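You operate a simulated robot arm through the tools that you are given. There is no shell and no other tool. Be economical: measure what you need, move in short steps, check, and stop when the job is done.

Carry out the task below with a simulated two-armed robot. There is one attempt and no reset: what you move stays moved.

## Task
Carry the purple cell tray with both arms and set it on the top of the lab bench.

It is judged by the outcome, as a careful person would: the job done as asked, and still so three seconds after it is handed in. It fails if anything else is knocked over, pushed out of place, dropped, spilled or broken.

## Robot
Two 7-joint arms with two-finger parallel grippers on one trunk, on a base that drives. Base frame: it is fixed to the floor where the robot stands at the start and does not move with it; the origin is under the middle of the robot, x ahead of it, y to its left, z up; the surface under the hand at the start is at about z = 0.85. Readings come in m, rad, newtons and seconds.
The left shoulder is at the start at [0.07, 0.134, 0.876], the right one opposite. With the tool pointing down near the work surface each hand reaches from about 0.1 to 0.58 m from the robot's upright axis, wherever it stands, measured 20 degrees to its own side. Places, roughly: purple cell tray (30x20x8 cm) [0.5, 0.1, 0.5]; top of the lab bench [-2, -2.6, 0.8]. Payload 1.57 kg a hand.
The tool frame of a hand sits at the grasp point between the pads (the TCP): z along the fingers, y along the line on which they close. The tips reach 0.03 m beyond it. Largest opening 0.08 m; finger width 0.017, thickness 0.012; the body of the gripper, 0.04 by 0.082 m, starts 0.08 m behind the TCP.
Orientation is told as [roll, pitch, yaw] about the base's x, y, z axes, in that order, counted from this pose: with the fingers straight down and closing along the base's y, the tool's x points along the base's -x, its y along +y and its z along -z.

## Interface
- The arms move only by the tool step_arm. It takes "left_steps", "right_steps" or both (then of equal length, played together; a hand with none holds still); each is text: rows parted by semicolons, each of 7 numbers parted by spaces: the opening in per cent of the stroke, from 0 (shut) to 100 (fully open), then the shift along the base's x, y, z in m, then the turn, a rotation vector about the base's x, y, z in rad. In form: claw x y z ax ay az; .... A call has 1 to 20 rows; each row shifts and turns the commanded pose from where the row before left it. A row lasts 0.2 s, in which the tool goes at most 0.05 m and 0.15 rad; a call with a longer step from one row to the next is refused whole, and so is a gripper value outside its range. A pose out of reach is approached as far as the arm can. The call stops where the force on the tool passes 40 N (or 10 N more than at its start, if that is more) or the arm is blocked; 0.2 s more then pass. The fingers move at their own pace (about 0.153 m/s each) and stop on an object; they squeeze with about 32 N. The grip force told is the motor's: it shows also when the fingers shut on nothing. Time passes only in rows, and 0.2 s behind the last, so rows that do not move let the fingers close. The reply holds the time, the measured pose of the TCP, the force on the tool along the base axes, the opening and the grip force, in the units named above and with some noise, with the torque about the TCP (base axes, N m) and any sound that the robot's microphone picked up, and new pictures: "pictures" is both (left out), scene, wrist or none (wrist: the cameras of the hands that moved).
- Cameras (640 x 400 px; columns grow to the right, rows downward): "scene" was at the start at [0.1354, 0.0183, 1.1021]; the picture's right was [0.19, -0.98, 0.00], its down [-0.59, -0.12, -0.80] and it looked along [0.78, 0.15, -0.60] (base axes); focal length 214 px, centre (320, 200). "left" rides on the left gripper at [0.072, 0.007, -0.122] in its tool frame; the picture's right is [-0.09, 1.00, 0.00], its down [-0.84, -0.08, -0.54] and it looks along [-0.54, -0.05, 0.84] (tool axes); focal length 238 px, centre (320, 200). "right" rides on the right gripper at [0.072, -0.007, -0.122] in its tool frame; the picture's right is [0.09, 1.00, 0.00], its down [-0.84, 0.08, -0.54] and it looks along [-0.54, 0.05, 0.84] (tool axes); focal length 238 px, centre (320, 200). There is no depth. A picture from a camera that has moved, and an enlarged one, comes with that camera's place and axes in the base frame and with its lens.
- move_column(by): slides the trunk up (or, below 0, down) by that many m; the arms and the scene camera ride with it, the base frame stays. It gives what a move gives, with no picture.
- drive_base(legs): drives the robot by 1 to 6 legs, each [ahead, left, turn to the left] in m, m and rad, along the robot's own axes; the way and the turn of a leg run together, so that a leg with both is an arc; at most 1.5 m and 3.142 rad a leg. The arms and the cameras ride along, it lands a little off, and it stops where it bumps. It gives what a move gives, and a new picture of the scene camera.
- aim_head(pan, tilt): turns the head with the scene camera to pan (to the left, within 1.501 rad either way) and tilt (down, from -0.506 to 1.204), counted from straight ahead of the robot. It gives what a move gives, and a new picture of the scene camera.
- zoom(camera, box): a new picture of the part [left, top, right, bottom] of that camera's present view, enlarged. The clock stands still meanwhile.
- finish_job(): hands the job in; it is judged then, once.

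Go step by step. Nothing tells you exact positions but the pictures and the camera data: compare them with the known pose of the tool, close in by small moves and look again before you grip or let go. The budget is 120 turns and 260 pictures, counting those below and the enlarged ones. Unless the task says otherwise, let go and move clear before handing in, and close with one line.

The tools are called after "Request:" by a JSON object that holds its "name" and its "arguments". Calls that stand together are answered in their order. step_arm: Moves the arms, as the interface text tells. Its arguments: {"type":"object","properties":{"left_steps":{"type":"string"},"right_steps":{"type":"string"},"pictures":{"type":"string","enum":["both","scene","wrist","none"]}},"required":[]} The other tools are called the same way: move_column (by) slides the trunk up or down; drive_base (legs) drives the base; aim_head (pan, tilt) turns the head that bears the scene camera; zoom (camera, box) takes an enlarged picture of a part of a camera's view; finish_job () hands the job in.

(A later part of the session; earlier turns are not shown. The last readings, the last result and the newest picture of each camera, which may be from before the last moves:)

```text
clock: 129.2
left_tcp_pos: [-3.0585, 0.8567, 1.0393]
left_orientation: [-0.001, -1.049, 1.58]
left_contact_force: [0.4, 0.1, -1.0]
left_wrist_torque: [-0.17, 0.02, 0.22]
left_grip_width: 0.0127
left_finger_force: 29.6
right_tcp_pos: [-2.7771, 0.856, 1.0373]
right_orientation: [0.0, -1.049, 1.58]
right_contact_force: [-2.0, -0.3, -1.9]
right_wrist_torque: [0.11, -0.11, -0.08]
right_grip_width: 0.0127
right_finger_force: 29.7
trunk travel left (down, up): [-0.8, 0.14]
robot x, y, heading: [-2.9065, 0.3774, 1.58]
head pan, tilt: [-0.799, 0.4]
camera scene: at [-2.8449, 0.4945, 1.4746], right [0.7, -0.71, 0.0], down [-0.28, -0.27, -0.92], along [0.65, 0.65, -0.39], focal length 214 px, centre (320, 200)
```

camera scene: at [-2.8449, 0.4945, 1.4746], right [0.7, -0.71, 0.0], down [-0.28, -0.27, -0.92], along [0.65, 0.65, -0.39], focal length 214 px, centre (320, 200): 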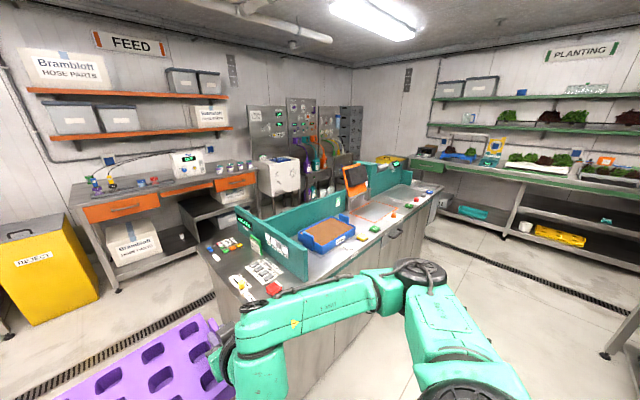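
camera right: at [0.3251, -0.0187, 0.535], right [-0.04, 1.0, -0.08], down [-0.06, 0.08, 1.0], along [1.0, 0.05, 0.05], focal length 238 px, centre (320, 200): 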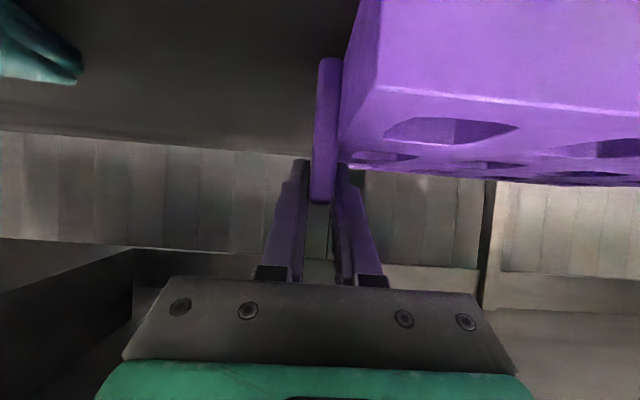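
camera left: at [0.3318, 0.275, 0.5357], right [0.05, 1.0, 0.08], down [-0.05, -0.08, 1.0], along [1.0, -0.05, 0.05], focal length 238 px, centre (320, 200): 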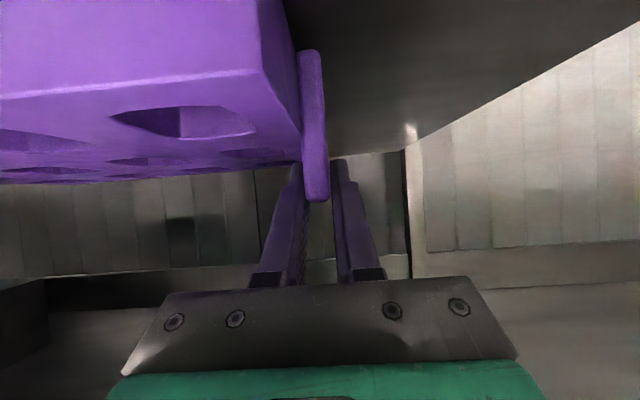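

The counter's west corner is close to the tray's sweep, so I'll back up slightly before turning right to face east.

Request:
{"name": "drive_base", "arguments": {"legs": [[-0.12, 0, 0], [0, 0, -0.79], [0, 0, -0.79], [0, 0.1, 0]]}}

Request:
{"name": "aim_head", "arguments": {"pan": 0, "tilt": 0.35}}

```text
clock: 135.4
left_tcp_pos: [-2.4204, 0.4862, 1.0391]
left_orientation: [0.003, -1.047, -0.031]
left_contact_force: [1.2, -1.9, -1.4]
left_wrist_torque: [0.03, 0.07, 0.27]
left_grip_width: 0.0131
left_finger_force: 30.1
right_tcp_pos: [-2.4333, 0.2062, 1.0373]
right_orientation: [0.002, -1.049, -0.029]
right_contact_force: [-1.8, 1.1, -1.6]
right_wrist_torque: [-0.12, -0.04, -0.08]
right_grip_width: 0.0128
right_finger_force: 29.5
trunk travel left (down, up): [-0.8, 0.14]
robot x, y, heading: [-2.9048, 0.3584, -0.031]
head pan, tilt: [-0.799, 0.4]
camera scene: at [-2.793, 0.2866, 1.4744], right [-0.74, -0.68, 0.0], down [-0.26, 0.29, -0.92], along [0.62, -0.68, -0.39], focal length 214 px, centre (320, 200)
```

scene: 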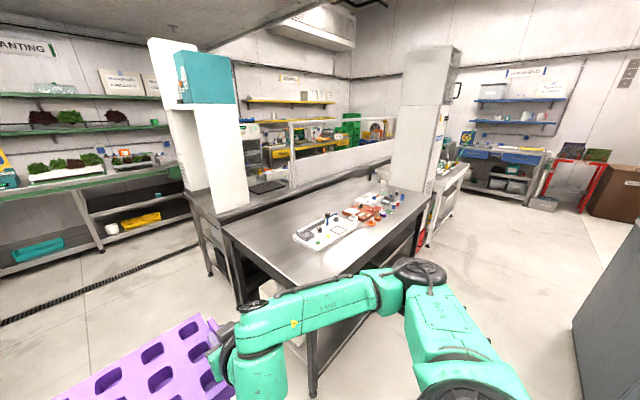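

```text
clock: 136.6
left_tcp_pos: [-2.4211, 0.4875, 1.0384]
left_orientation: [-0.001, -1.046, -0.027]
left_contact_force: [0.3, -1.3, -0.9]
left_wrist_torque: [0.02, 0.14, 0.22]
left_grip_width: 0.0125
left_finger_force: 30.3
right_tcp_pos: [-2.4332, 0.2072, 1.0379]
right_orientation: [0.003, -1.049, -0.024]
right_contact_force: [-0.3, 1.2, -2.1]
right_wrist_torque: [-0.07, -0.09, -0.06]
right_grip_width: 0.0127
right_finger_force: 29.2
trunk travel left (down, up): [-0.8, 0.14]
robot x, y, heading: [-2.9079, 0.356, -0.03]
head pan, tilt: [0.0, 0.351]
camera scene: at [-2.7626, 0.3543, 1.4791], right [-0.03, -1.0, 0.0], down [-0.34, 0.01, -0.94], along [0.94, -0.03, -0.34], focal length 214 px, centre (320, 200)
```

scene: 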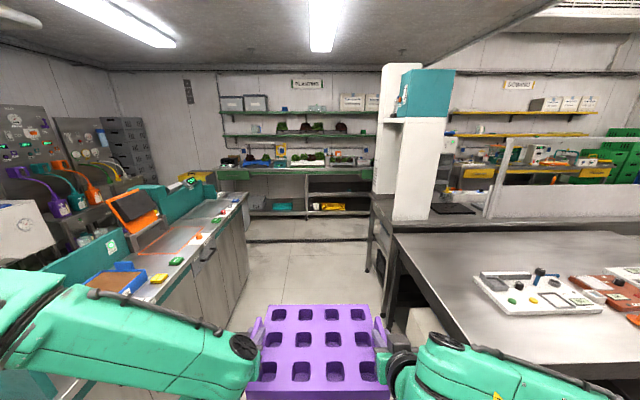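

The gap is clear. I'll correct the heading, shift to y≈0.41 for elbow clearance to the tall cabinet, and drive east.

Request:
{"name": "drive_base", "arguments": {"legs": [[0, 0.055, 0.03], [1.3, 0, 0], [1.17, 0, 0]]}}

```text
clock: 149.1
left_tcp_pos: [0.0287, 0.5553, 1.0392]
left_orientation: [-0.004, -1.047, 0.006]
left_contact_force: [0.6, -0.9, -1.2]
left_wrist_torque: [-0.01, 0.0, 0.25]
left_grip_width: 0.0127
left_finger_force: 30.3
right_tcp_pos: [0.026, 0.276, 1.038]
right_orientation: [0.001, -1.048, 0.007]
right_contact_force: [-0.7, 1.1, -1.9]
right_wrist_torque: [-0.08, 0.02, -0.12]
right_grip_width: 0.0126
right_finger_force: 29.7
trunk travel left (down, up): [-0.8, 0.14]
robot x, y, heading: [-0.4503, 0.4125, 0.005]
head pan, tilt: [0.0, 0.351]
camera scene: at [-0.3089, 0.4127, 1.4792], right [0.01, -1.0, 0.0], down [-0.34, 0.0, -0.94], along [0.94, 0.01, -0.34], focal length 214 px, centre (320, 200)
```

scene: 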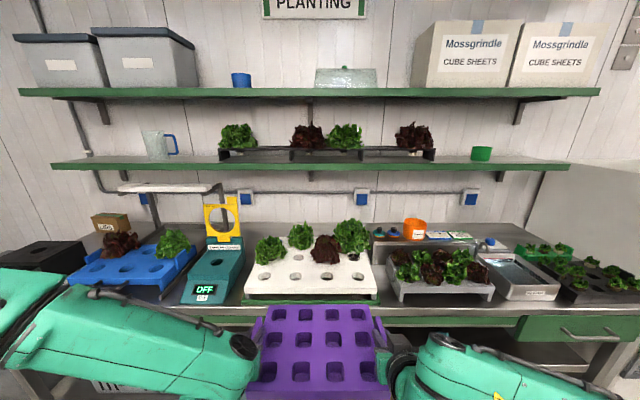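

At the front aisle again. Turning right to face along it (-y) and checking ahead.

Request:
{"name": "drive_base", "arguments": {"legs": [[0, 0, -0.79], [0, 0, -0.786]]}}

```text
clock: 153.7
left_tcp_pos: [-0.3165, -0.0737, 1.038]
left_orientation: [0.001, -1.047, -1.589]
left_contact_force: [-0.5, -0.2, -2.0]
left_wrist_torque: [-0.02, -0.02, 0.2]
left_grip_width: 0.013
left_finger_force: 29.9
right_tcp_pos: [-0.598, -0.0641, 1.0386]
right_orientation: [0.002, -1.048, -1.588]
right_contact_force: [2.0, 0.2, -2.1]
right_wrist_torque: [0.07, 0.1, -0.1]
right_grip_width: 0.013
right_finger_force: 29.6
trunk travel left (down, up): [-0.8, 0.14]
robot x, y, heading: [-0.4491, 0.4107, -1.588]
head pan, tilt: [0.0, 0.351]
camera scene: at [-0.4544, 0.2682, 1.4791], right [-1.0, 0.02, 0.0], down [0.01, 0.34, -0.94], along [-0.02, -0.94, -0.34], focal length 214 px, centre (320, 200)
```

scene: 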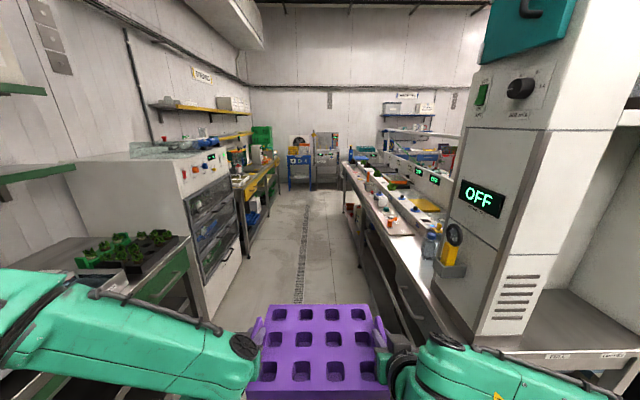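

The aisle is clear; I'll shift left to x≈-0.30 to clear the cabinet and drive down.

Request:
{"name": "drive_base", "arguments": {"legs": [[0, 0.15, 0.017], [1.4, 0, 0], [1.2, 0, 0]]}}

Request:
{"name": "aim_head", "arguments": {"pan": -0.5, "tilt": 0.4}}

```text
clock: 167.5
left_tcp_pos: [-0.1299, -2.7129, 1.0379]
left_orientation: [-0.001, -1.047, -1.552]
left_contact_force: [-1.3, -0.2, -0.7]
left_wrist_torque: [0.05, 0.0, 0.22]
left_grip_width: 0.0126
left_finger_force: 29.5
right_tcp_pos: [-0.4123, -2.7143, 1.0383]
right_orientation: [0.0, -1.047, -1.552]
right_contact_force: [0.0, 0.7, -1.2]
right_wrist_torque: [0.01, 0.15, -0.09]
right_grip_width: 0.0128
right_finger_force: 29.5
trunk travel left (down, up): [-0.8, 0.14]
robot x, y, heading: [-0.2774, -2.2385, -1.551]
head pan, tilt: [0.0, 0.351]
camera scene: at [-0.2798, -2.3765, 1.4792], right [-1.0, -0.02, 0.0], down [-0.01, 0.34, -0.94], along [0.02, -0.94, -0.34], focal length 214 px, centre (320, 200)
```

scene: 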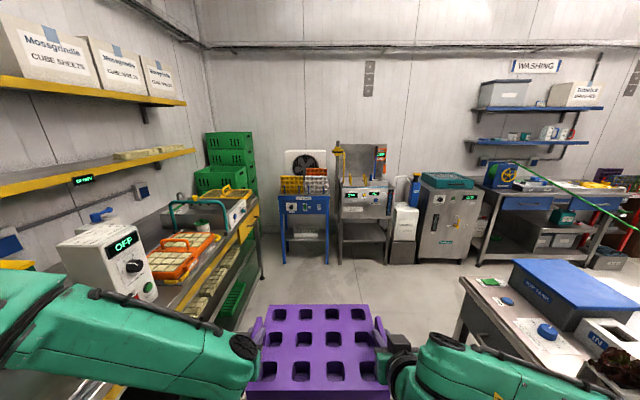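

```text
clock: 168.4
left_tcp_pos: [-0.1285, -2.7137, 1.0387]
left_orientation: [-0.003, -1.048, -1.552]
left_contact_force: [-2.4, 0.0, -0.4]
left_wrist_torque: [0.13, -0.01, 0.2]
left_grip_width: 0.0127
left_finger_force: 29.8
right_tcp_pos: [-0.4111, -2.7145, 1.0377]
right_orientation: [0.0, -1.048, -1.552]
right_contact_force: [1.5, 0.5, -2.5]
right_wrist_torque: [-0.16, 0.11, -0.09]
right_grip_width: 0.0128
right_finger_force: 29.6
trunk travel left (down, up): [-0.8, 0.14]
robot x, y, heading: [-0.2862, -2.2351, -1.554]
head pan, tilt: [-0.499, 0.4]
camera scene: at [-0.3242, -2.3661, 1.4746], right [-0.89, 0.46, 0.0], down [0.18, 0.35, -0.92], along [-0.43, -0.82, -0.39], focal length 214 px, centre (320, 200)
```

scene: 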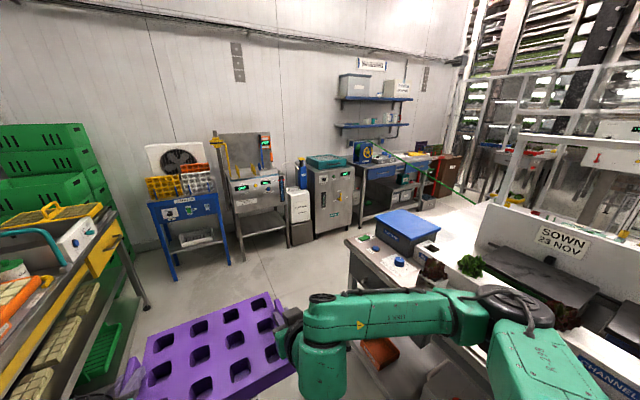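

The end aisle (y≈-3.2..-4.3) is open. I'll raise the trunk for clearance, drive to y≈-3.62 and turn right to face west.

Request:
{"name": "move_column", "arguments": {"by": 0.13}}

Request:
{"name": "drive_base", "arguments": {"legs": [[0, -0.06, -0.017], [1.38, 0, 0], [0, 0, -0.785], [0, 0, -0.785]]}}

Request:
{"name": "aim_head", "arguments": {"pan": 0, "tilt": 0.4}}

```text
clock: 170.0
left_tcp_pos: [-0.1301, -2.7136, 1.1684]
left_orientation: [-0.002, -1.047, -1.552]
left_contact_force: [-1.7, -0.3, -0.4]
left_wrist_torque: [-0.05, 0.01, 0.16]
left_grip_width: 0.0127
left_finger_force: 29.8
right_tcp_pos: [-0.4123, -2.716, 1.1672]
right_orientation: [0.001, -1.048, -1.552]
right_contact_force: [2.5, 0.3, -1.3]
right_wrist_torque: [0.07, 0.12, -0.11]
right_grip_width: 0.0127
right_finger_force: 29.4
trunk travel left (down, up): [-0.93, 0.01]
robot x, y, heading: [-0.2849, -2.2336, -1.552]
head pan, tilt: [-0.499, 0.4]
```

```text
clock: 181.7
left_tcp_pos: [-0.8468, -3.7591, 1.1681]
left_orientation: [-0.004, -1.048, 3.102]
left_contact_force: [0.6, 2.7, -0.4]
left_wrist_torque: [-0.03, 0.04, 0.14]
left_grip_width: 0.0128
left_finger_force: 29.8
right_tcp_pos: [-0.831, -3.4781, 1.1679]
right_orientation: [0.0, -1.049, 3.102]
right_contact_force: [0.0, -1.3, -1.3]
right_wrist_torque: [0.13, -0.04, -0.11]
right_grip_width: 0.0126
right_finger_force: 29.7
trunk travel left (down, up): [-0.93, 0.01]
robot x, y, heading: [-0.3555, -3.6383, 3.102]
head pan, tilt: [-0.499, 0.4]
camera scene: at [-0.4892, -3.5847, 1.6046], right [0.52, 0.86, 0.0], down [0.33, -0.2, -0.92], along [-0.79, 0.47, -0.39], focal length 214 px, centre (320, 200)
```

scene: 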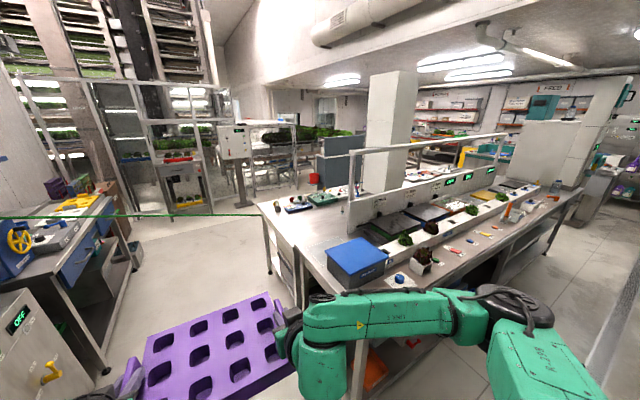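

```text
clock: 182.7
left_tcp_pos: [-0.8456, -3.7595, 1.1678]
left_orientation: [-0.003, -1.047, 3.101]
left_contact_force: [-0.3, 1.7, -1.1]
left_wrist_torque: [0.0, -0.11, 0.16]
left_grip_width: 0.0125
left_finger_force: 29.8
right_tcp_pos: [-0.8303, -3.4786, 1.1686]
right_orientation: [0.002, -1.048, 3.1]
right_contact_force: [-0.1, -1.9, -0.6]
right_wrist_torque: [0.09, 0.11, -0.07]
right_grip_width: 0.0127
right_finger_force: 30.2
trunk travel left (down, up): [-0.93, 0.01]
robot x, y, heading: [-0.3586, -3.6359, 3.095]
head pan, tilt: [0.0, 0.4]
camera scene: at [-0.5022, -3.6276, 1.6046], right [0.04, 1.0, 0.0], down [0.39, -0.02, -0.92], along [-0.92, 0.04, -0.39], focal length 214 px, centre (320, 200)
```

scene: 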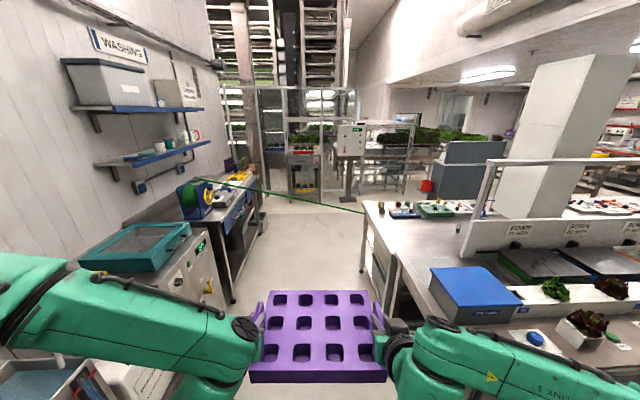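

The bench's free back-right corner is visible ahead on the right, and the hose lies beyond it. Driving west to x≈-1.70, then I'll check before turning.

Request:
{"name": "drive_base", "arguments": {"legs": [[0, 0, 0.045], [1.34, 0, 0]]}}

Request:
{"name": "aim_head", "arguments": {"pan": -0.9, "tilt": 0.6}}

```text
clock: 189.7
left_tcp_pos: [-2.1577, -3.7957, 1.1685]
left_orientation: [-0.002, -1.048, -3.13]
left_contact_force: [-0.2, 2.0, -0.2]
left_wrist_torque: [0.0, 0.01, 0.17]
left_grip_width: 0.0127
left_finger_force: 29.2
right_tcp_pos: [-2.1573, -3.5115, 1.167]
right_orientation: [0.0, -1.049, -3.13]
right_contact_force: [0.8, -0.7, -1.5]
right_wrist_torque: [0.12, -0.01, -0.12]
right_grip_width: 0.0127
right_finger_force: 30.1
trunk travel left (down, up): [-0.93, 0.01]
robot x, y, heading: [-1.6806, -3.6427, -3.125]
head pan, tilt: [0.0, 0.4]
camera scene: at [-1.8213, -3.645, 1.6047], right [-0.01, 1.0, 0.0], down [0.39, 0.0, -0.92], along [-0.92, -0.01, -0.39], focal length 214 px, centre (320, 200)
```

scene: 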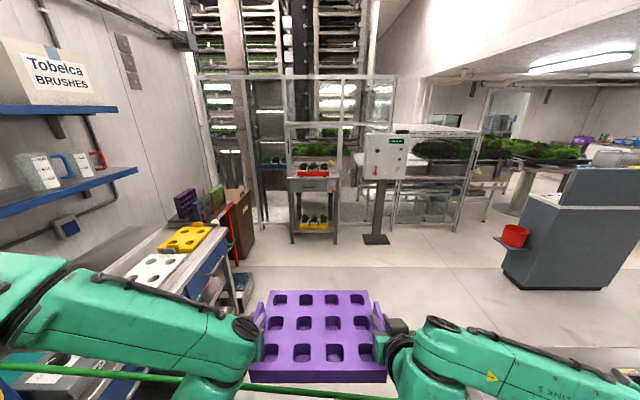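

```text
clock: 190.9
left_tcp_pos: [-2.1584, -3.7945, 1.1686]
left_orientation: [-0.001, -1.048, -3.13]
left_contact_force: [-0.5, 1.2, -1.1]
left_wrist_torque: [-0.02, -0.09, 0.13]
left_grip_width: 0.0126
left_finger_force: 29.6
right_tcp_pos: [-2.1574, -3.5129, 1.1685]
right_orientation: [-0.001, -1.048, -3.13]
right_contact_force: [0.5, -0.6, -2.5]
right_wrist_torque: [0.11, 0.07, -0.14]
right_grip_width: 0.0126
right_finger_force: 29.6
trunk travel left (down, up): [-0.93, 0.01]
robot x, y, heading: [-1.6782, -3.6436, -3.13]
head pan, tilt: [-0.901, 0.6]
camera scene: at [-1.7853, -3.5754, 1.5864], right [0.78, 0.63, 0.0], down [0.36, -0.44, -0.83], along [-0.52, 0.64, -0.56], focal length 214 px, centre (320, 200)
```

scene: 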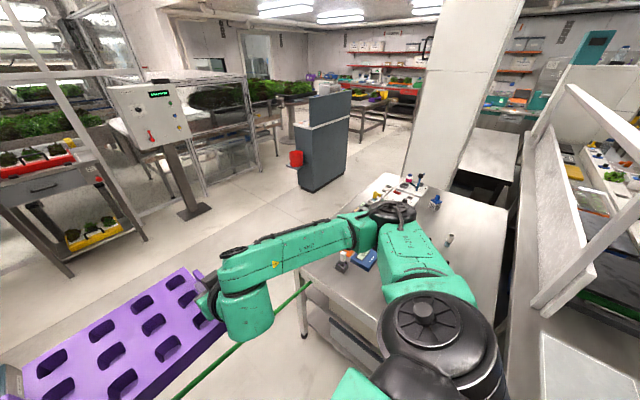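

The hose passes well below the tray. I'll turn right to face the bench end (+y).

Request:
{"name": "drive_base", "arguments": {"legs": [[0, 0, -0.79], [0, 0, -0.79]]}}

Request:
{"name": "aim_head", "arguments": {"pan": 0, "tilt": 0.6}}

```text
clock: 195.5
left_tcp_pos: [-1.8186, -3.1613, 1.168]
left_orientation: [-0.003, -1.046, 1.563]
left_contact_force: [1.8, 0.1, -0.9]
left_wrist_torque: [-0.03, -0.02, 0.12]
left_grip_width: 0.013
left_finger_force: 30.3
right_tcp_pos: [-1.5373, -3.168, 1.1678]
right_orientation: [0.0, -1.048, 1.562]
right_contact_force: [-2.3, -0.8, -1.4]
right_wrist_torque: [0.01, -0.12, -0.16]
right_grip_width: 0.0125
right_finger_force: 29.7
trunk travel left (down, up): [-0.93, 0.01]
robot x, y, heading: [-1.6815, -3.6429, 1.56]
head pan, tilt: [-0.901, 0.6]
camera scene: at [-1.6093, -3.5384, 1.5864], right [0.61, -0.79, 0.0], down [-0.45, -0.35, -0.83], along [0.65, 0.51, -0.56], focal length 214 px, centre (320, 200)
```

scene: 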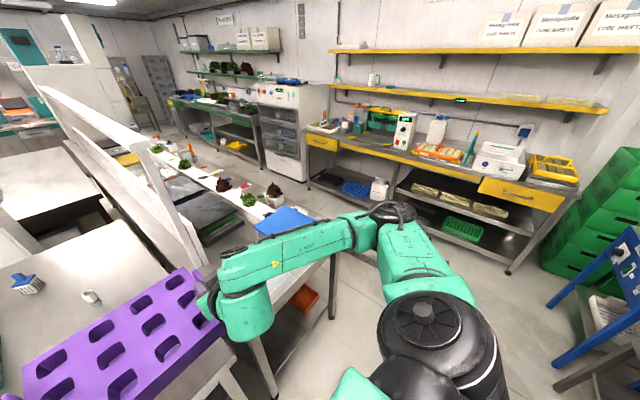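

```text
clock: 196.7
left_tcp_pos: [-1.8178, -3.1624, 1.1691]
left_orientation: [-0.003, -1.047, 1.561]
left_contact_force: [1.7, -1.0, -1.1]
left_wrist_torque: [-0.07, -0.02, 0.1]
left_grip_width: 0.0127
left_finger_force: 29.6
right_tcp_pos: [-1.5358, -3.1683, 1.1683]
right_orientation: [0.001, -1.049, 1.56]
right_contact_force: [-0.5, 0.3, -1.8]
right_wrist_torque: [0.03, -0.11, -0.12]
right_grip_width: 0.0128
right_finger_force: 29.7
trunk travel left (down, up): [-0.93, 0.01]
robot x, y, heading: [-1.6787, -3.6482, 1.557]
head pan, tilt: [0.0, 0.6]
camera scene: at [-1.6775, -3.5043, 1.5863], right [1.0, -0.01, 0.0], down [-0.01, -0.57, -0.82], along [0.01, 0.82, -0.57], focal length 214 px, centre (320, 200)
```

scene: 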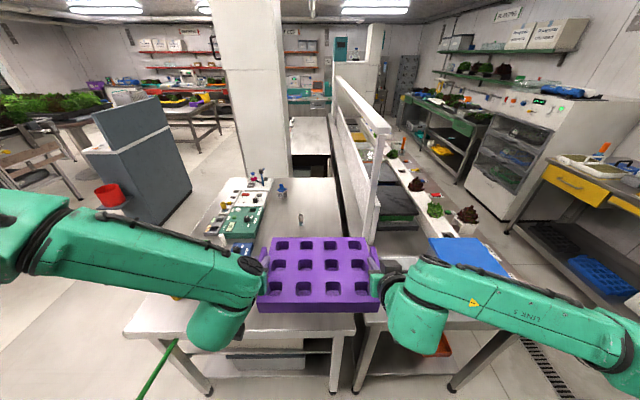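

I face the bench end; the free corner lies right ahead. I'll shift 3 cm left and extend the arms forward, keeping the elbows back from the island counter.

Request:
{"name": "drive_base", "arguments": {"legs": [[0, 0.03, 0.012]]}}

Request:
{"name": "step_arm", "arguments": {"left_steps": "0 0 0.01 0 0 0 0;0 0 0.02 0 0 0 0;0 0 0.02 0 0 0 0;0 0 0.02 0 0 0 0;0 0 0.02 0 0 0 0;0 0 0.02 0 0 0 0;0 0 0.01 0 0 0 0;0 0 0 0 0 0 0", "right_steps": "0 0 0.01 0 0 0 0;0 0 0.02 0 0 0 0;0 0 0.02 0 0 0 0;0 0 0.02 0 0 0 0;0 0 0.02 0 0 0 0;0 0 0.02 0 0 0 0;0 0 0.01 0 0 0 0;0 0 0 0 0 0 0", "pictures": "scene"}}

Request:
{"name": "aim_head", "arguments": {"pan": -0.8, "tilt": 0.8}}

```text
clock: 197.5
left_tcp_pos: [-1.8459, -3.1627, 1.1699]
left_orientation: [0.014, -1.047, 1.56]
left_contact_force: [1.9, 1.1, -1.6]
left_wrist_torque: [-0.03, 0.12, 0.28]
left_grip_width: 0.0127
left_finger_force: 30.2
right_tcp_pos: [-1.5647, -3.1685, 1.1657]
right_orientation: [0.015, -1.05, 1.561]
right_contact_force: [-0.4, -0.6, -0.5]
right_wrist_torque: [0.02, -0.02, 0.01]
right_grip_width: 0.0127
right_finger_force: 29.9
trunk travel left (down, up): [-0.93, 0.01]
robot x, y, heading: [-1.7086, -3.6462, 1.572]
head pan, tilt: [0.0, 0.6]
camera scene: at [-1.6988, -3.5042, 1.5863], right [1.0, 0.0, -0.01], down [-0.01, -0.57, -0.82], along [0.0, 0.82, -0.57], focal length 214 px, centre (320, 200)
```

scene: 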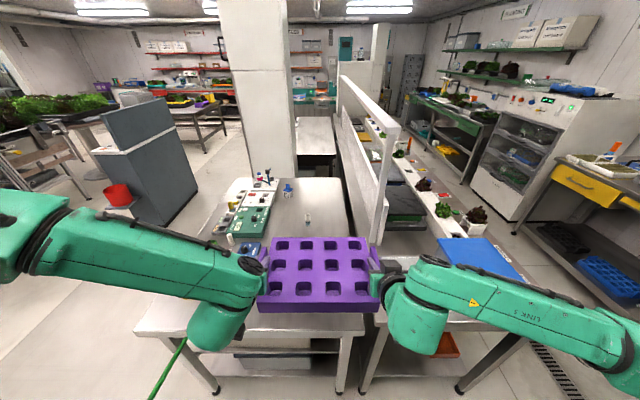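

```text
clock: 199.3
left_tcp_pos: [-1.8541, -3.0423, 1.1692]
left_orientation: [-0.001, -1.046, 1.573]
left_contact_force: [3.4, 0.6, -0.6]
left_wrist_torque: [0.57, 0.02, 0.22]
left_grip_width: 0.0127
left_finger_force: 30.3
right_tcp_pos: [-1.5729, -3.0468, 1.1676]
right_orientation: [0.002, -1.049, 1.573]
right_contact_force: [-3.5, -1.1, -1.2]
right_wrist_torque: [-0.57, -0.07, -0.1]
right_grip_width: 0.0124
right_finger_force: 29.6
trunk travel left (down, up): [-0.93, 0.01]
robot x, y, heading: [-1.712, -3.643, 1.57]
head pan, tilt: [0.0, 0.6]
camera scene: at [-1.7088, -3.5047, 1.5864], right [1.0, 0.0, 0.0], down [0.0, -0.56, -0.83], along [0.0, 0.83, -0.56], focal length 214 px, centre (320, 200)
```

scene: 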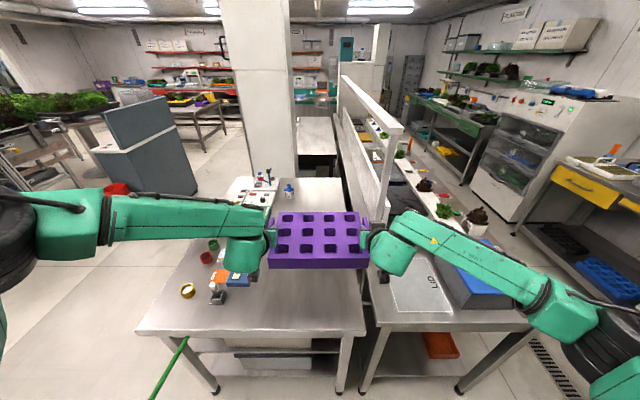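

```text
clock: 200.4
left_tcp_pos: [-1.854, -3.0425, 1.1677]
left_orientation: [0.0, -1.047, 1.572]
left_contact_force: [4.2, 0.3, 0.1]
left_wrist_torque: [0.04, -0.02, 0.26]
left_grip_width: 0.0126
left_finger_force: 29.8
right_tcp_pos: [-1.5734, -3.047, 1.1671]
right_orientation: [0.0, -1.049, 1.573]
right_contact_force: [-4.1, -0.2, -1.7]
right_wrist_torque: [-0.12, -0.14, -0.1]
right_grip_width: 0.0127
right_finger_force: 29.6
trunk travel left (down, up): [-0.93, 0.01]
robot x, y, heading: [-1.7101, -3.6447, 1.572]
head pan, tilt: [-0.799, 0.799]
camera scene: at [-1.6513, -3.5359, 1.5695], right [0.7, -0.72, 0.0], down [-0.51, -0.5, -0.7], along [0.5, 0.49, -0.72], focal length 214 px, centre (320, 200)
```

scene: 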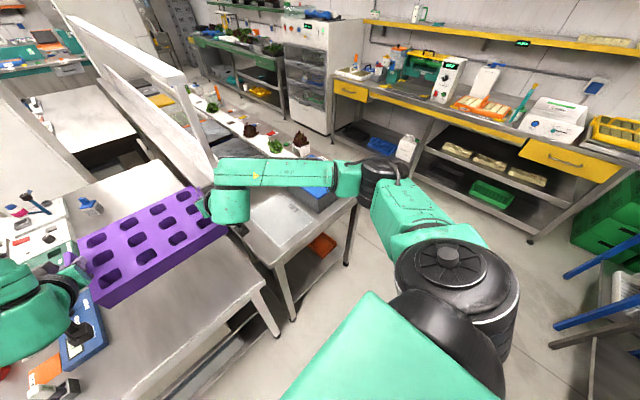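

The arms reach well and the elbows stay outside the counter end. I'll advance 9 cm, then lower the trunk partway and look.

Request:
{"name": "drive_base", "arguments": {"legs": [[0.09, 0, 0]]}}

Request:
{"name": "move_column", "arguments": {"by": -0.2}}

Request:
{"name": "aim_head", "arguments": {"pan": 0, "tilt": 0.75}}

Request:
{"name": "aim_head", "arguments": {"pan": -0.7, "tilt": 0.7}}

Request:
{"name": "zoom", "arguments": {"camera": "left", "box": [0, 0, 640, 400]}}

Request:
{"name": "zoom", "arguments": {"camera": "right", "box": [0, 0, 640, 400]}}

```text
clock: 201.5
left_tcp_pos: [-1.8561, -2.9609, 1.1728]
left_orientation: [-0.001, -1.055, 1.575]
left_contact_force: [3.3, 0.3, -0.5]
left_wrist_torque: [-0.11, 0.02, 0.27]
left_grip_width: 0.0129
left_finger_force: 29.7
right_tcp_pos: [-1.5738, -2.9652, 1.172]
right_orientation: [-0.001, -1.055, 1.575]
right_contact_force: [-3.6, -0.7, -1.1]
right_wrist_torque: [0.08, -0.12, -0.14]
right_grip_width: 0.0128
right_finger_force: 30.2
trunk travel left (down, up): [-0.93, 0.01]
robot x, y, heading: [-1.7088, -3.5501, 1.575]
head pan, tilt: [-0.799, 0.799]
camera scene: at [-1.6514, -3.4562, 1.5702], right [0.7, -0.72, 0.0], down [-0.51, -0.5, -0.7], along [0.5, 0.49, -0.71], focal length 214 px, centre (320, 200)
```

scene: 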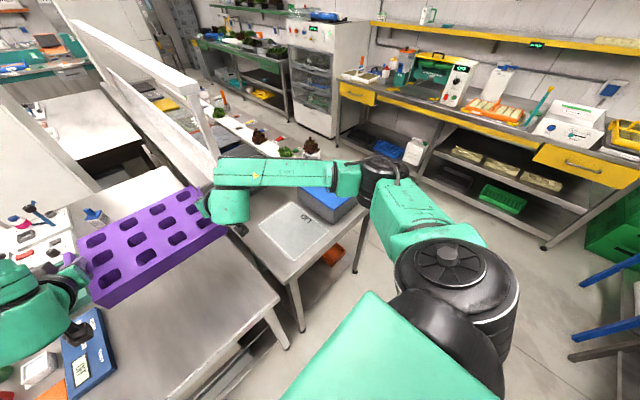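

```text
clock: 203.7
left_tcp_pos: [-1.8553, -2.9543, 0.9691]
left_orientation: [0.0, -1.047, 1.575]
left_contact_force: [1.0, 0.8, -0.7]
left_wrist_torque: [0.0, -0.01, 0.23]
left_grip_width: 0.0126
left_finger_force: 29.8
right_tcp_pos: [-1.5739, -2.9582, 0.9682]
right_orientation: [0.0, -1.048, 1.575]
right_contact_force: [-1.4, -0.6, -1.3]
right_wrist_torque: [-0.07, -0.11, -0.09]
right_grip_width: 0.0127
right_finger_force: 29.6
trunk travel left (down, up): [-0.73, 0.21]
robot x, y, heading: [-1.7093, -3.5515, 1.577]
head pan, tilt: [-0.799, 0.799]
```

```text
clock: 204.8
left_tcp_pos: [-1.8552, -2.9539, 0.9683]
left_orientation: [-0.002, -1.048, 1.573]
left_contact_force: [1.4, 0.5, -1.1]
left_wrist_torque: [-0.03, -0.02, 0.23]
left_grip_width: 0.0129
left_finger_force: 29.6
right_tcp_pos: [-1.575, -2.9579, 0.9673]
right_orientation: [0.001, -1.048, 1.573]
right_contact_force: [-0.3, -0.6, -1.4]
right_wrist_torque: [-0.06, -0.15, -0.11]
right_grip_width: 0.0127
right_finger_force: 29.5
trunk travel left (down, up): [-0.73, 0.21]
robot x, y, heading: [-1.7096, -3.5572, 1.576]
head pan, tilt: [0.0, 0.75]
camera scene: at [-1.7092, -3.4203, 1.3735], right [1.0, 0.0, 0.0], down [0.0, -0.68, -0.73], along [0.0, 0.73, -0.68], focal length 214 px, centre (320, 200)
```

scene: 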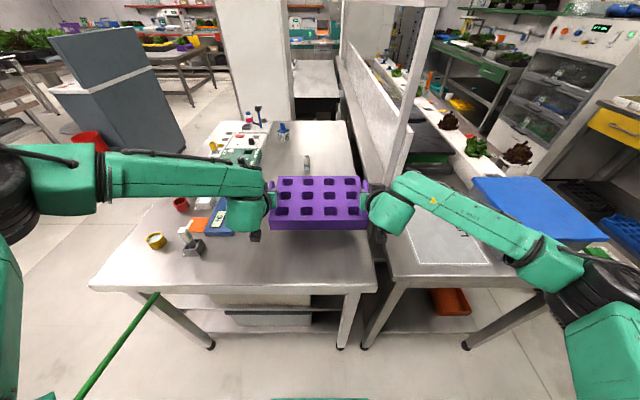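

```text
clock: 205.9
left_tcp_pos: [-1.8557, -2.9541, 0.9672]
left_orientation: [-0.002, -1.046, 1.574]
left_contact_force: [0.6, 0.5, 0.4]
left_wrist_torque: [-0.02, -0.01, 0.24]
left_grip_width: 0.0125
left_finger_force: 30.0
right_tcp_pos: [-1.5747, -2.9573, 0.9684]
right_orientation: [-0.001, -1.047, 1.575]
right_contact_force: [-1.5, 0.0, -1.8]
right_wrist_torque: [-0.01, -0.17, -0.1]
right_grip_width: 0.0126
right_finger_force: 30.0
trunk travel left (down, up): [-0.73, 0.21]
robot x, y, heading: [-1.7105, -3.5532, 1.576]
head pan, tilt: [-0.7, 0.7]
camera scene: at [-1.6547, -3.438, 1.3777], right [0.77, -0.64, 0.0], down [-0.41, -0.49, -0.76], along [0.49, 0.59, -0.64], focal length 214 px, centre (320, 200)
```

scene: 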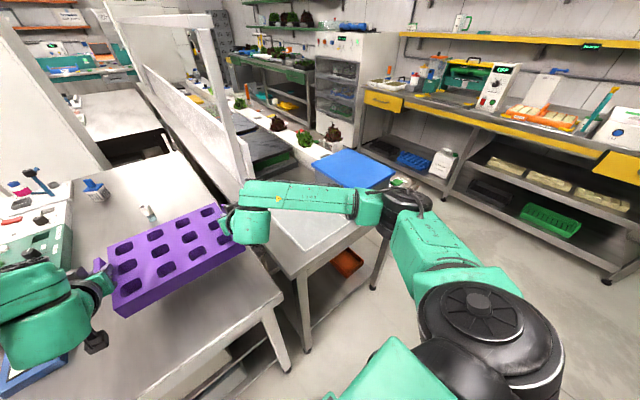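

```text
1.00 times, centred on (320, 200) of left (not enlarged: the box is as wide or as high as the picture)
camera zoom: at [-1.86, -3.096, 0.9655], right [-1.0, 0.04, 0.08], down [0.08, -0.05, 1.0], along [0.05, 1.0, 0.05], focal length 238 px, centre (320, 200)
```

zoom: 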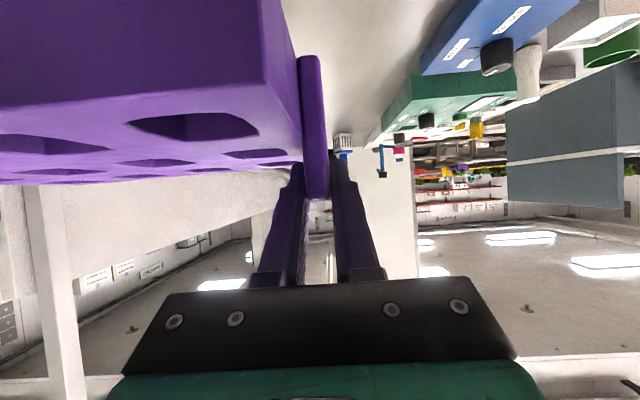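

```text
1.00 times, centred on (320, 200) of right (not enlarged: the box is as wide or as high as the picture)
camera zoom: at [-1.5671, -3.0983, 0.967], right [-1.0, -0.05, -0.08], down [-0.08, -0.05, 1.0], along [-0.05, 1.0, 0.05], focal length 238 px, centre (320, 200)
```

zoom: 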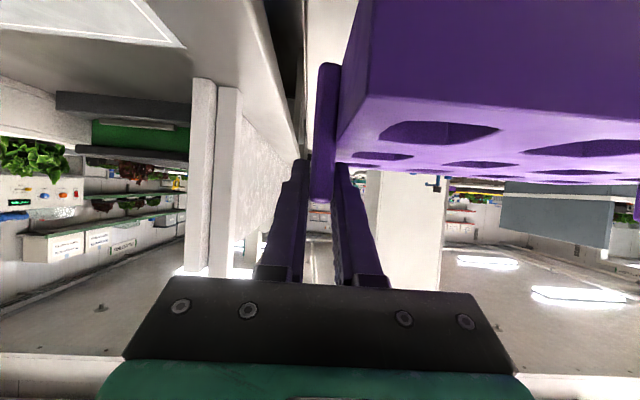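

Clear below: the blue box edge is ~6 cm from the left hand and the partition starts beyond the right hand. Lowering further to just above the surface.

Request:
{"name": "move_column", "arguments": {"by": -0.07}}

Request:
{"name": "step_arm", "arguments": {"left_steps": "0 0 0 -0.005 0 0 0;0 0 0 -0.005 0 0 0", "right_steps": "0 0 0 -0.005 0 0 0;0 0 0 -0.005 0 0 0", "pictures": "both"}}

Request:
{"name": "aim_head", "arguments": {"pan": 0, "tilt": 0.8}}

Request:
{"name": "zoom", "arguments": {"camera": "scene", "box": [220, 120, 420, 245]}}

```text
clock: 207.0
left_tcp_pos: [-1.8546, -2.9537, 0.8983]
left_orientation: [-0.002, -1.047, 1.573]
left_contact_force: [1.4, 0.8, -0.2]
left_wrist_torque: [-0.03, 0.02, 0.26]
left_grip_width: 0.0126
left_finger_force: 29.9
right_tcp_pos: [-1.5744, -2.9568, 0.8987]
right_orientation: [0.001, -1.049, 1.575]
right_contact_force: [-1.1, -0.2, -0.9]
right_wrist_torque: [-0.02, -0.17, -0.08]
right_grip_width: 0.0127
right_finger_force: 29.8
trunk travel left (down, up): [-0.66, 0.28]
robot x, y, heading: [-1.7087, -3.5572, 1.578]
head pan, tilt: [-0.7, 0.7]
```

```text
clock: 207.6
left_tcp_pos: [-1.8543, -2.9525, 0.8884]
left_orientation: [-0.003, -1.047, 1.574]
left_contact_force: [3.3, -0.5, -2.5]
left_wrist_torque: [0.29, 0.23, 0.14]
left_grip_width: 0.0126
left_finger_force: 29.0
right_tcp_pos: [-1.5734, -2.9585, 0.8878]
right_orientation: [-0.001, -1.048, 1.573]
right_contact_force: [-2.7, -0.6, -0.2]
right_wrist_torque: [-0.33, -0.02, -0.22]
right_grip_width: 0.0126
right_finger_force: 29.8
trunk travel left (down, up): [-0.66, 0.28]
robot x, y, heading: [-1.7096, -3.5515, 1.57]
head pan, tilt: [-0.7, 0.7]
camera scene: at [-1.6546, -3.438, 1.3077], right [0.77, -0.64, 0.0], down [-0.41, -0.49, -0.76], along [0.49, 0.59, -0.64], focal length 214 px, centre (320, 200)
camera right: at [-1.5669, -3.0983, 0.8865], right [-1.0, -0.05, -0.08], down [-0.08, -0.05, 1.0], along [-0.05, 1.0, 0.05], focal length 238 px, centre (320, 200)
camera left: at [-1.8599, -3.0957, 0.8858], right [-1.0, 0.04, 0.08], down [0.08, -0.05, 1.0], along [0.05, 1.0, 0.05], focal length 238 px, centre (320, 200)
```

scene: 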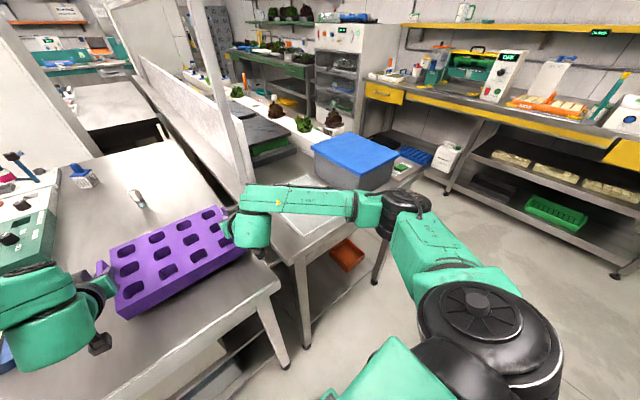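
right: 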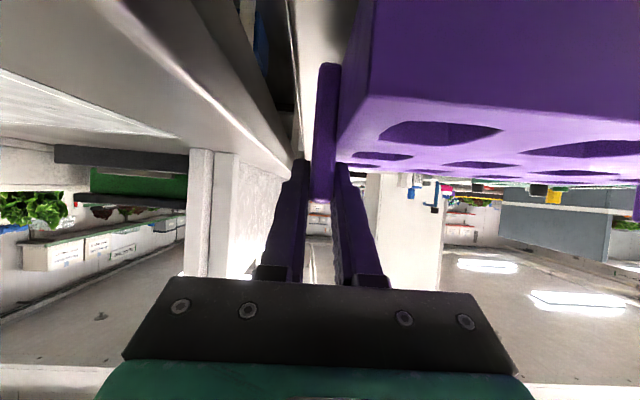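
left: 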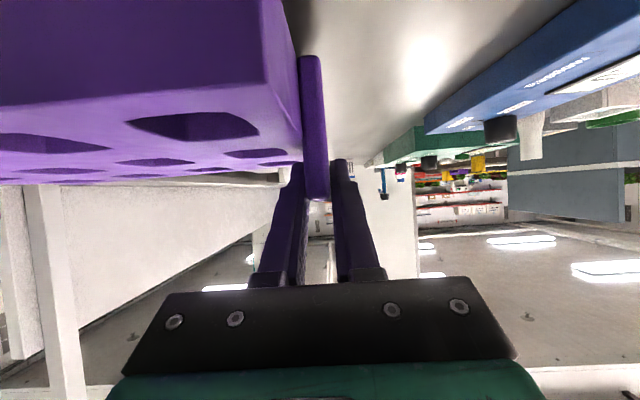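

```text
clock: 208.6
left_tcp_pos: [-1.8554, -2.9536, 0.8889]
left_orientation: [-0.001, -1.046, 1.576]
left_contact_force: [5.1, -0.2, -1.4]
left_wrist_torque: [-0.18, 0.06, 0.18]
left_grip_width: 0.0126
left_finger_force: 29.8
right_tcp_pos: [-1.5743, -2.9576, 0.8881]
right_orientation: [0.0, -1.05, 1.576]
right_contact_force: [-4.4, 0.5, -2.4]
right_wrist_torque: [0.13, -0.16, -0.23]
right_grip_width: 0.0128
right_finger_force: 29.9
trunk travel left (down, up): [-0.66, 0.28]
robot x, y, heading: [-1.7099, -3.5539, 1.576]
head pan, tilt: [0.0, 0.799]
camera scene: at [-1.7092, -3.4225, 1.2995], right [1.0, 0.0, 0.0], down [0.0, -0.72, -0.7], along [0.0, 0.7, -0.72], focal length 214 px, centre (320, 200)
```

scene: 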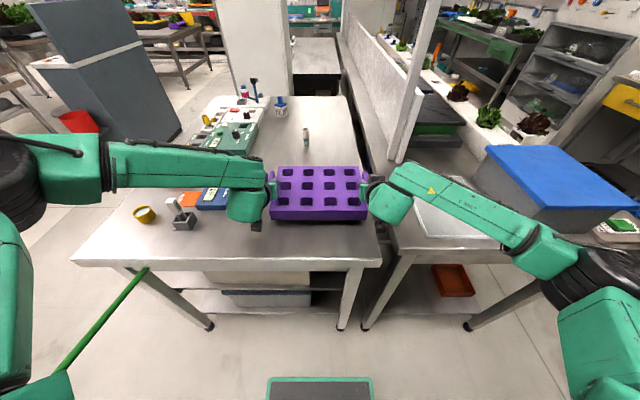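

```text
3.20 times, centred on (320, 182) of scene
camera zoom: at [-1.7092, -3.4225, 1.2995], right [1.0, 0.0, 0.0], down [0.0, -0.72, -0.7], along [0.0, 0.7, -0.72], focal length 686 px, centre (320, 256)
```

zoom: 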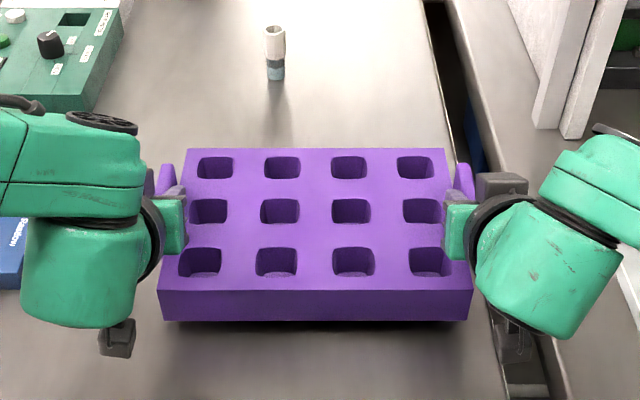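

The tray hovers ~2 cm above the bench with ~2 cm margin to the back edge. I'll shift it 1.5 cm away from that edge and lower until contact.

Request:
{"name": "step_arm", "arguments": {"left_steps": "0 -0.008 0 0 0 0 0;0 -0.007 0 0 0 0 0;0 0 0 -0.005 0 0 0;0 0 0 -0.004 0 0 0;0 0 0 -0.003 0 0 0", "right_steps": "0 -0.008 0 0 0 0 0;0 -0.007 0 0 0 0 0;0 0 0 -0.005 0 0 0;0 0 0 -0.004 0 0 0;0 0 0 -0.003 0 0 0", "pictures": "none"}}

Request:
{"name": "step_arm", "arguments": {"left_steps": "0 0 0 -0.002 0 0 0;0 0 0 -0.002 0 0 0", "right_steps": "0 0 0 -0.002 0 0 0;0 0 0 -0.002 0 0 0", "pictures": "scene"}}

```text
clock: 209.8
left_tcp_pos: [-1.8706, -2.9544, 0.8764]
left_orientation: [-0.003, -1.047, 1.574]
left_contact_force: [14.1, -0.3, -0.5]
left_wrist_torque: [0.02, 0.06, 0.54]
left_grip_width: 0.0125
left_finger_force: 29.5
right_tcp_pos: [-1.5895, -2.9578, 0.8746]
right_orientation: [0.003, -1.047, 1.575]
right_contact_force: [-13.5, -0.6, -1.2]
right_wrist_torque: [-0.05, -0.21, -0.41]
right_grip_width: 0.0123
right_finger_force: 29.6
trunk travel left (down, up): [-0.66, 0.28]
robot x, y, heading: [-1.7104, -3.5532, 1.569]
head pan, tilt: [0.0, 0.799]
```

```text
clock: 210.4
left_tcp_pos: [-1.8701, -2.9535, 0.8724]
left_orientation: [-0.002, -1.047, 1.574]
left_contact_force: [15.4, 0.2, -1.7]
left_wrist_torque: [0.27, 0.22, 0.53]
left_grip_width: 0.0125
left_finger_force: 29.9
right_tcp_pos: [-1.5889, -2.9585, 0.8714]
right_orientation: [0.003, -1.048, 1.574]
right_contact_force: [-15.3, -0.3, -1.3]
right_wrist_torque: [-0.32, -0.04, -0.31]
right_grip_width: 0.0126
right_finger_force: 29.6
trunk travel left (down, up): [-0.66, 0.28]
robot x, y, heading: [-1.7135, -3.5555, 1.575]
head pan, tilt: [0.0, 0.799]
camera scene: at [-1.7093, -3.4224, 1.2995], right [1.0, 0.0, 0.0], down [0.0, -0.72, -0.7], along [0.0, 0.7, -0.72], focal length 214 px, centre (320, 200)
```

scene: 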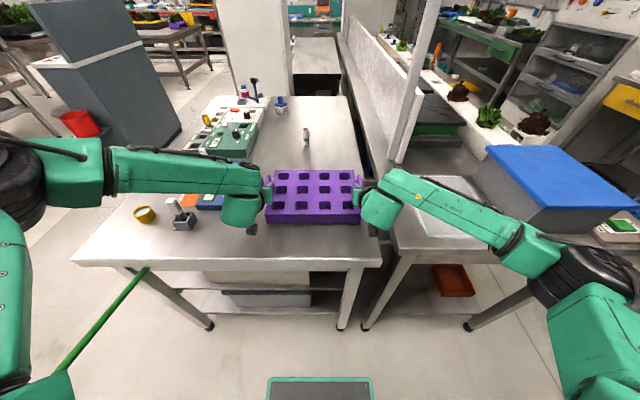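

A sideways tension of 15 N has built up between the hands; I'll relax it by 1 mm each while lowering on.

Request:
{"name": "step_arm", "arguments": {"left_steps": "0 0.001 0 -0.002 0 0 0;0 0 0 -0.002 0 0 0", "right_steps": "0 -0.001 0 -0.002 0 0 0;0 0 0 -0.002 0 0 0", "pictures": "none"}}

Request:
{"name": "zoom", "arguments": {"camera": "left", "box": [150, 0, 450, 188]}}

Request:
{"name": "zoom", "arguments": {"camera": "scene", "box": [220, 150, 420, 275]}}

```text
clock: 211.0
left_tcp_pos: [-1.872, -2.9543, 0.8691]
left_orientation: [0.001, -1.049, 1.574]
left_contact_force: [4.4, 2.2, 2.5]
left_wrist_torque: [-0.19, 0.06, -0.07]
left_grip_width: 0.0129
left_finger_force: 30.1
right_tcp_pos: [-1.5896, -2.9573, 0.8687]
right_orientation: [-0.003, -1.052, 1.577]
right_contact_force: [-5.1, -1.3, 0.8]
right_wrist_torque: [0.7, 0.25, 0.42]
right_grip_width: 0.0127
right_finger_force: 29.4
trunk travel left (down, up): [-0.66, 0.28]
robot x, y, heading: [-1.7118, -3.5566, 1.574]
head pan, tilt: [0.0, 0.799]
```

```text
2.13 times, centred on (300, 94) of left
camera zoom: at [-1.8746, -3.0961, 0.8661], right [-1.0, 0.04, 0.08], down [0.08, -0.05, 1.0], along [0.05, 1.0, 0.05], focal length 507 px, centre (363, 426)
```

zoom: 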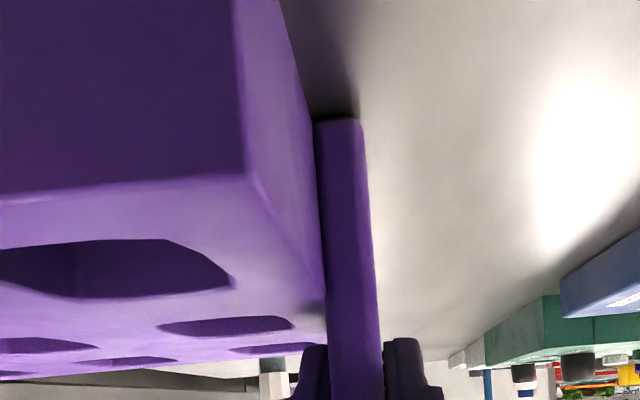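

```text
3.20 times, centred on (320, 212) of scene
camera zoom: at [-1.7092, -3.4234, 1.2997], right [1.0, 0.0, 0.0], down [0.0, -0.72, -0.7], along [0.0, 0.7, -0.72], focal length 686 px, centre (320, 160)
```

zoom: 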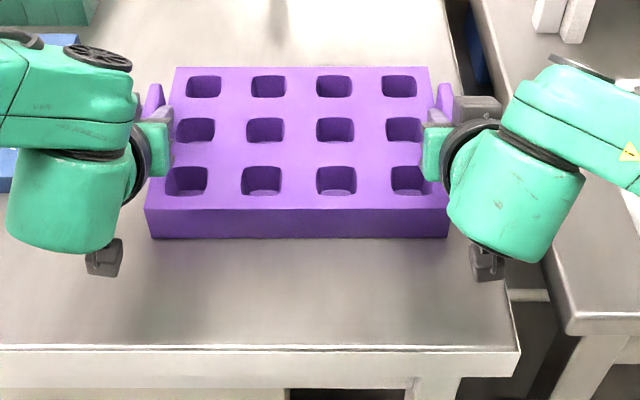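

Contact is starting (z forces turned positive at TCP z≈0.869). A couple of millimetres more to seat it.

Request:
{"name": "step_arm", "arguments": {"left_steps": "0 0 0 -0.001 0 0 0;0 0 0 -0.001 0 0 0", "right_steps": "0 0 0 -0.001 0 0 0;0 0 0 -0.001 0 0 0", "pictures": "none"}}

```text
clock: 211.6
left_tcp_pos: [-1.8698, -2.9555, 0.8692]
left_orientation: [-0.001, -1.052, 1.577]
left_contact_force: [-0.7, 0.7, 13.9]
left_wrist_torque: [-0.57, -0.04, -0.39]
left_grip_width: 0.0128
left_finger_force: 29.6
right_tcp_pos: [-1.5887, -2.959, 0.8675]
right_orientation: [-0.002, -1.049, 1.576]
right_contact_force: [-2.8, 2.6, 0.8]
right_wrist_torque: [0.78, 0.06, 0.02]
right_grip_width: 0.0126
right_finger_force: 29.2
trunk travel left (down, up): [-0.66, 0.28]
robot x, y, heading: [-1.7068, -3.5521, 1.573]
head pan, tilt: [0.0, 0.799]
```

The left end is seated; lowering the right end a touch more.

Request:
{"name": "step_arm", "arguments": {"left_steps": "0 0 0 0.001 0 0 0;0 0 0 0 0 0 0", "right_steps": "0 0 0 -0.001 0 0 0;0 0 0 -0.001 0 0 0", "pictures": "none"}}

```text
clock: 212.2
left_tcp_pos: [-1.8704, -2.9563, 0.868]
left_orientation: [-0.001, -1.049, 1.576]
left_contact_force: [-2.4, 6.9, 4.6]
left_wrist_torque: [0.66, 0.18, 0.49]
left_grip_width: 0.0127
left_finger_force: 30.0
right_tcp_pos: [-1.5879, -2.9582, 0.8682]
right_orientation: [0.0, -1.054, 1.573]
right_contact_force: [2.6, -2.4, 15.7]
right_wrist_torque: [-0.72, 0.13, 0.51]
right_grip_width: 0.0129
right_finger_force: 29.5
trunk travel left (down, up): [-0.66, 0.28]
robot x, y, heading: [-1.7097, -3.5578, 1.569]
head pan, tilt: [0.0, 0.799]
```

Both ends now rest on the bench. Opening the grippers partially.

Request:
{"name": "step_arm", "arguments": {"left_steps": "30 0 0 0 0 0 0;50 0 0 0 0 0 0;50 0 0 0 0 0 0", "right_steps": "30 0 0 0 0 0 0;50 0 0 0 0 0 0;50 0 0 0 0 0 0"}}

```text
clock: 213.0
left_tcp_pos: [-1.8706, -2.9543, 0.8665]
left_orientation: [-0.002, -1.046, 1.575]
left_contact_force: [-0.1, 0.2, -1.0]
left_wrist_torque: [0.02, -0.02, 0.0]
left_grip_width: 0.0401
left_finger_force: 0.0
right_tcp_pos: [-1.5897, -2.9595, 0.8651]
right_orientation: [-0.001, -1.05, 1.574]
right_contact_force: [2.2, 0.3, 4.2]
right_wrist_torque: [0.08, 0.04, 0.02]
right_grip_width: 0.0388
right_finger_force: 0.2
trunk travel left (down, up): [-0.66, 0.28]
robot x, y, heading: [-1.7088, -3.5528, 1.577]
head pan, tilt: [0.0, 0.799]
camera scene: at [-1.709, -3.4241, 1.2996], right [1.0, 0.0, 0.0], down [0.0, -0.72, -0.7], along [0.0, 0.7, -0.72], focal length 214 px, centre (320, 200)
camera right: at [-1.5825, -3.0991, 0.8633], right [-1.0, -0.05, -0.08], down [-0.08, -0.05, 1.0], along [-0.05, 1.0, 0.05], focal length 238 px, centre (320, 200)
camera left: at [-1.8742, -3.0968, 0.8649], right [-1.0, 0.04, 0.08], down [0.08, -0.05, 1.0], along [0.05, 1.0, 0.05], focal length 238 px, centre (320, 200)
```

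scene: 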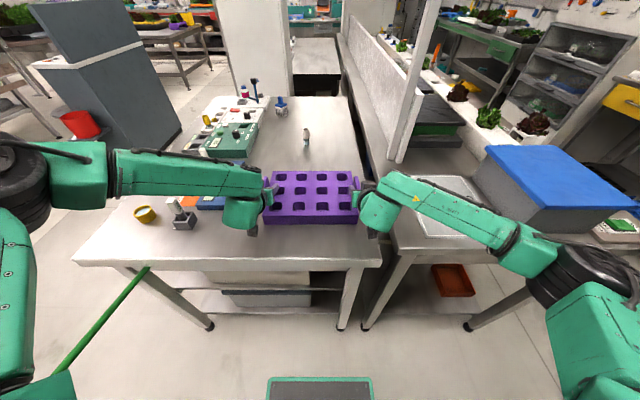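
right: 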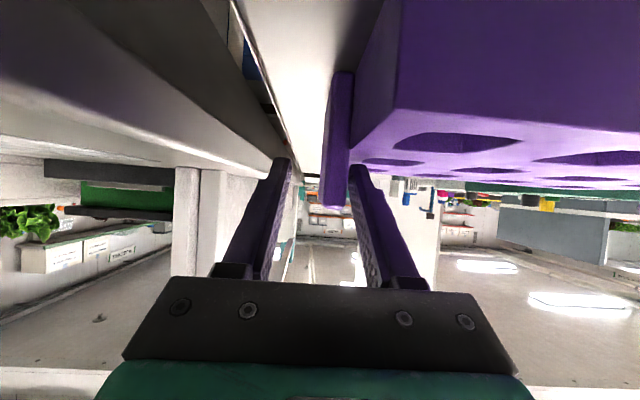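
left: 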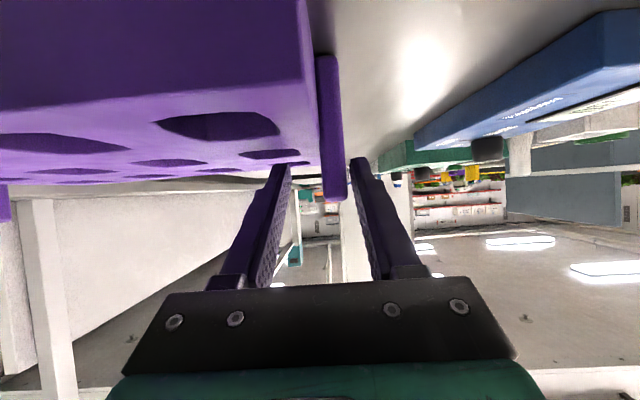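

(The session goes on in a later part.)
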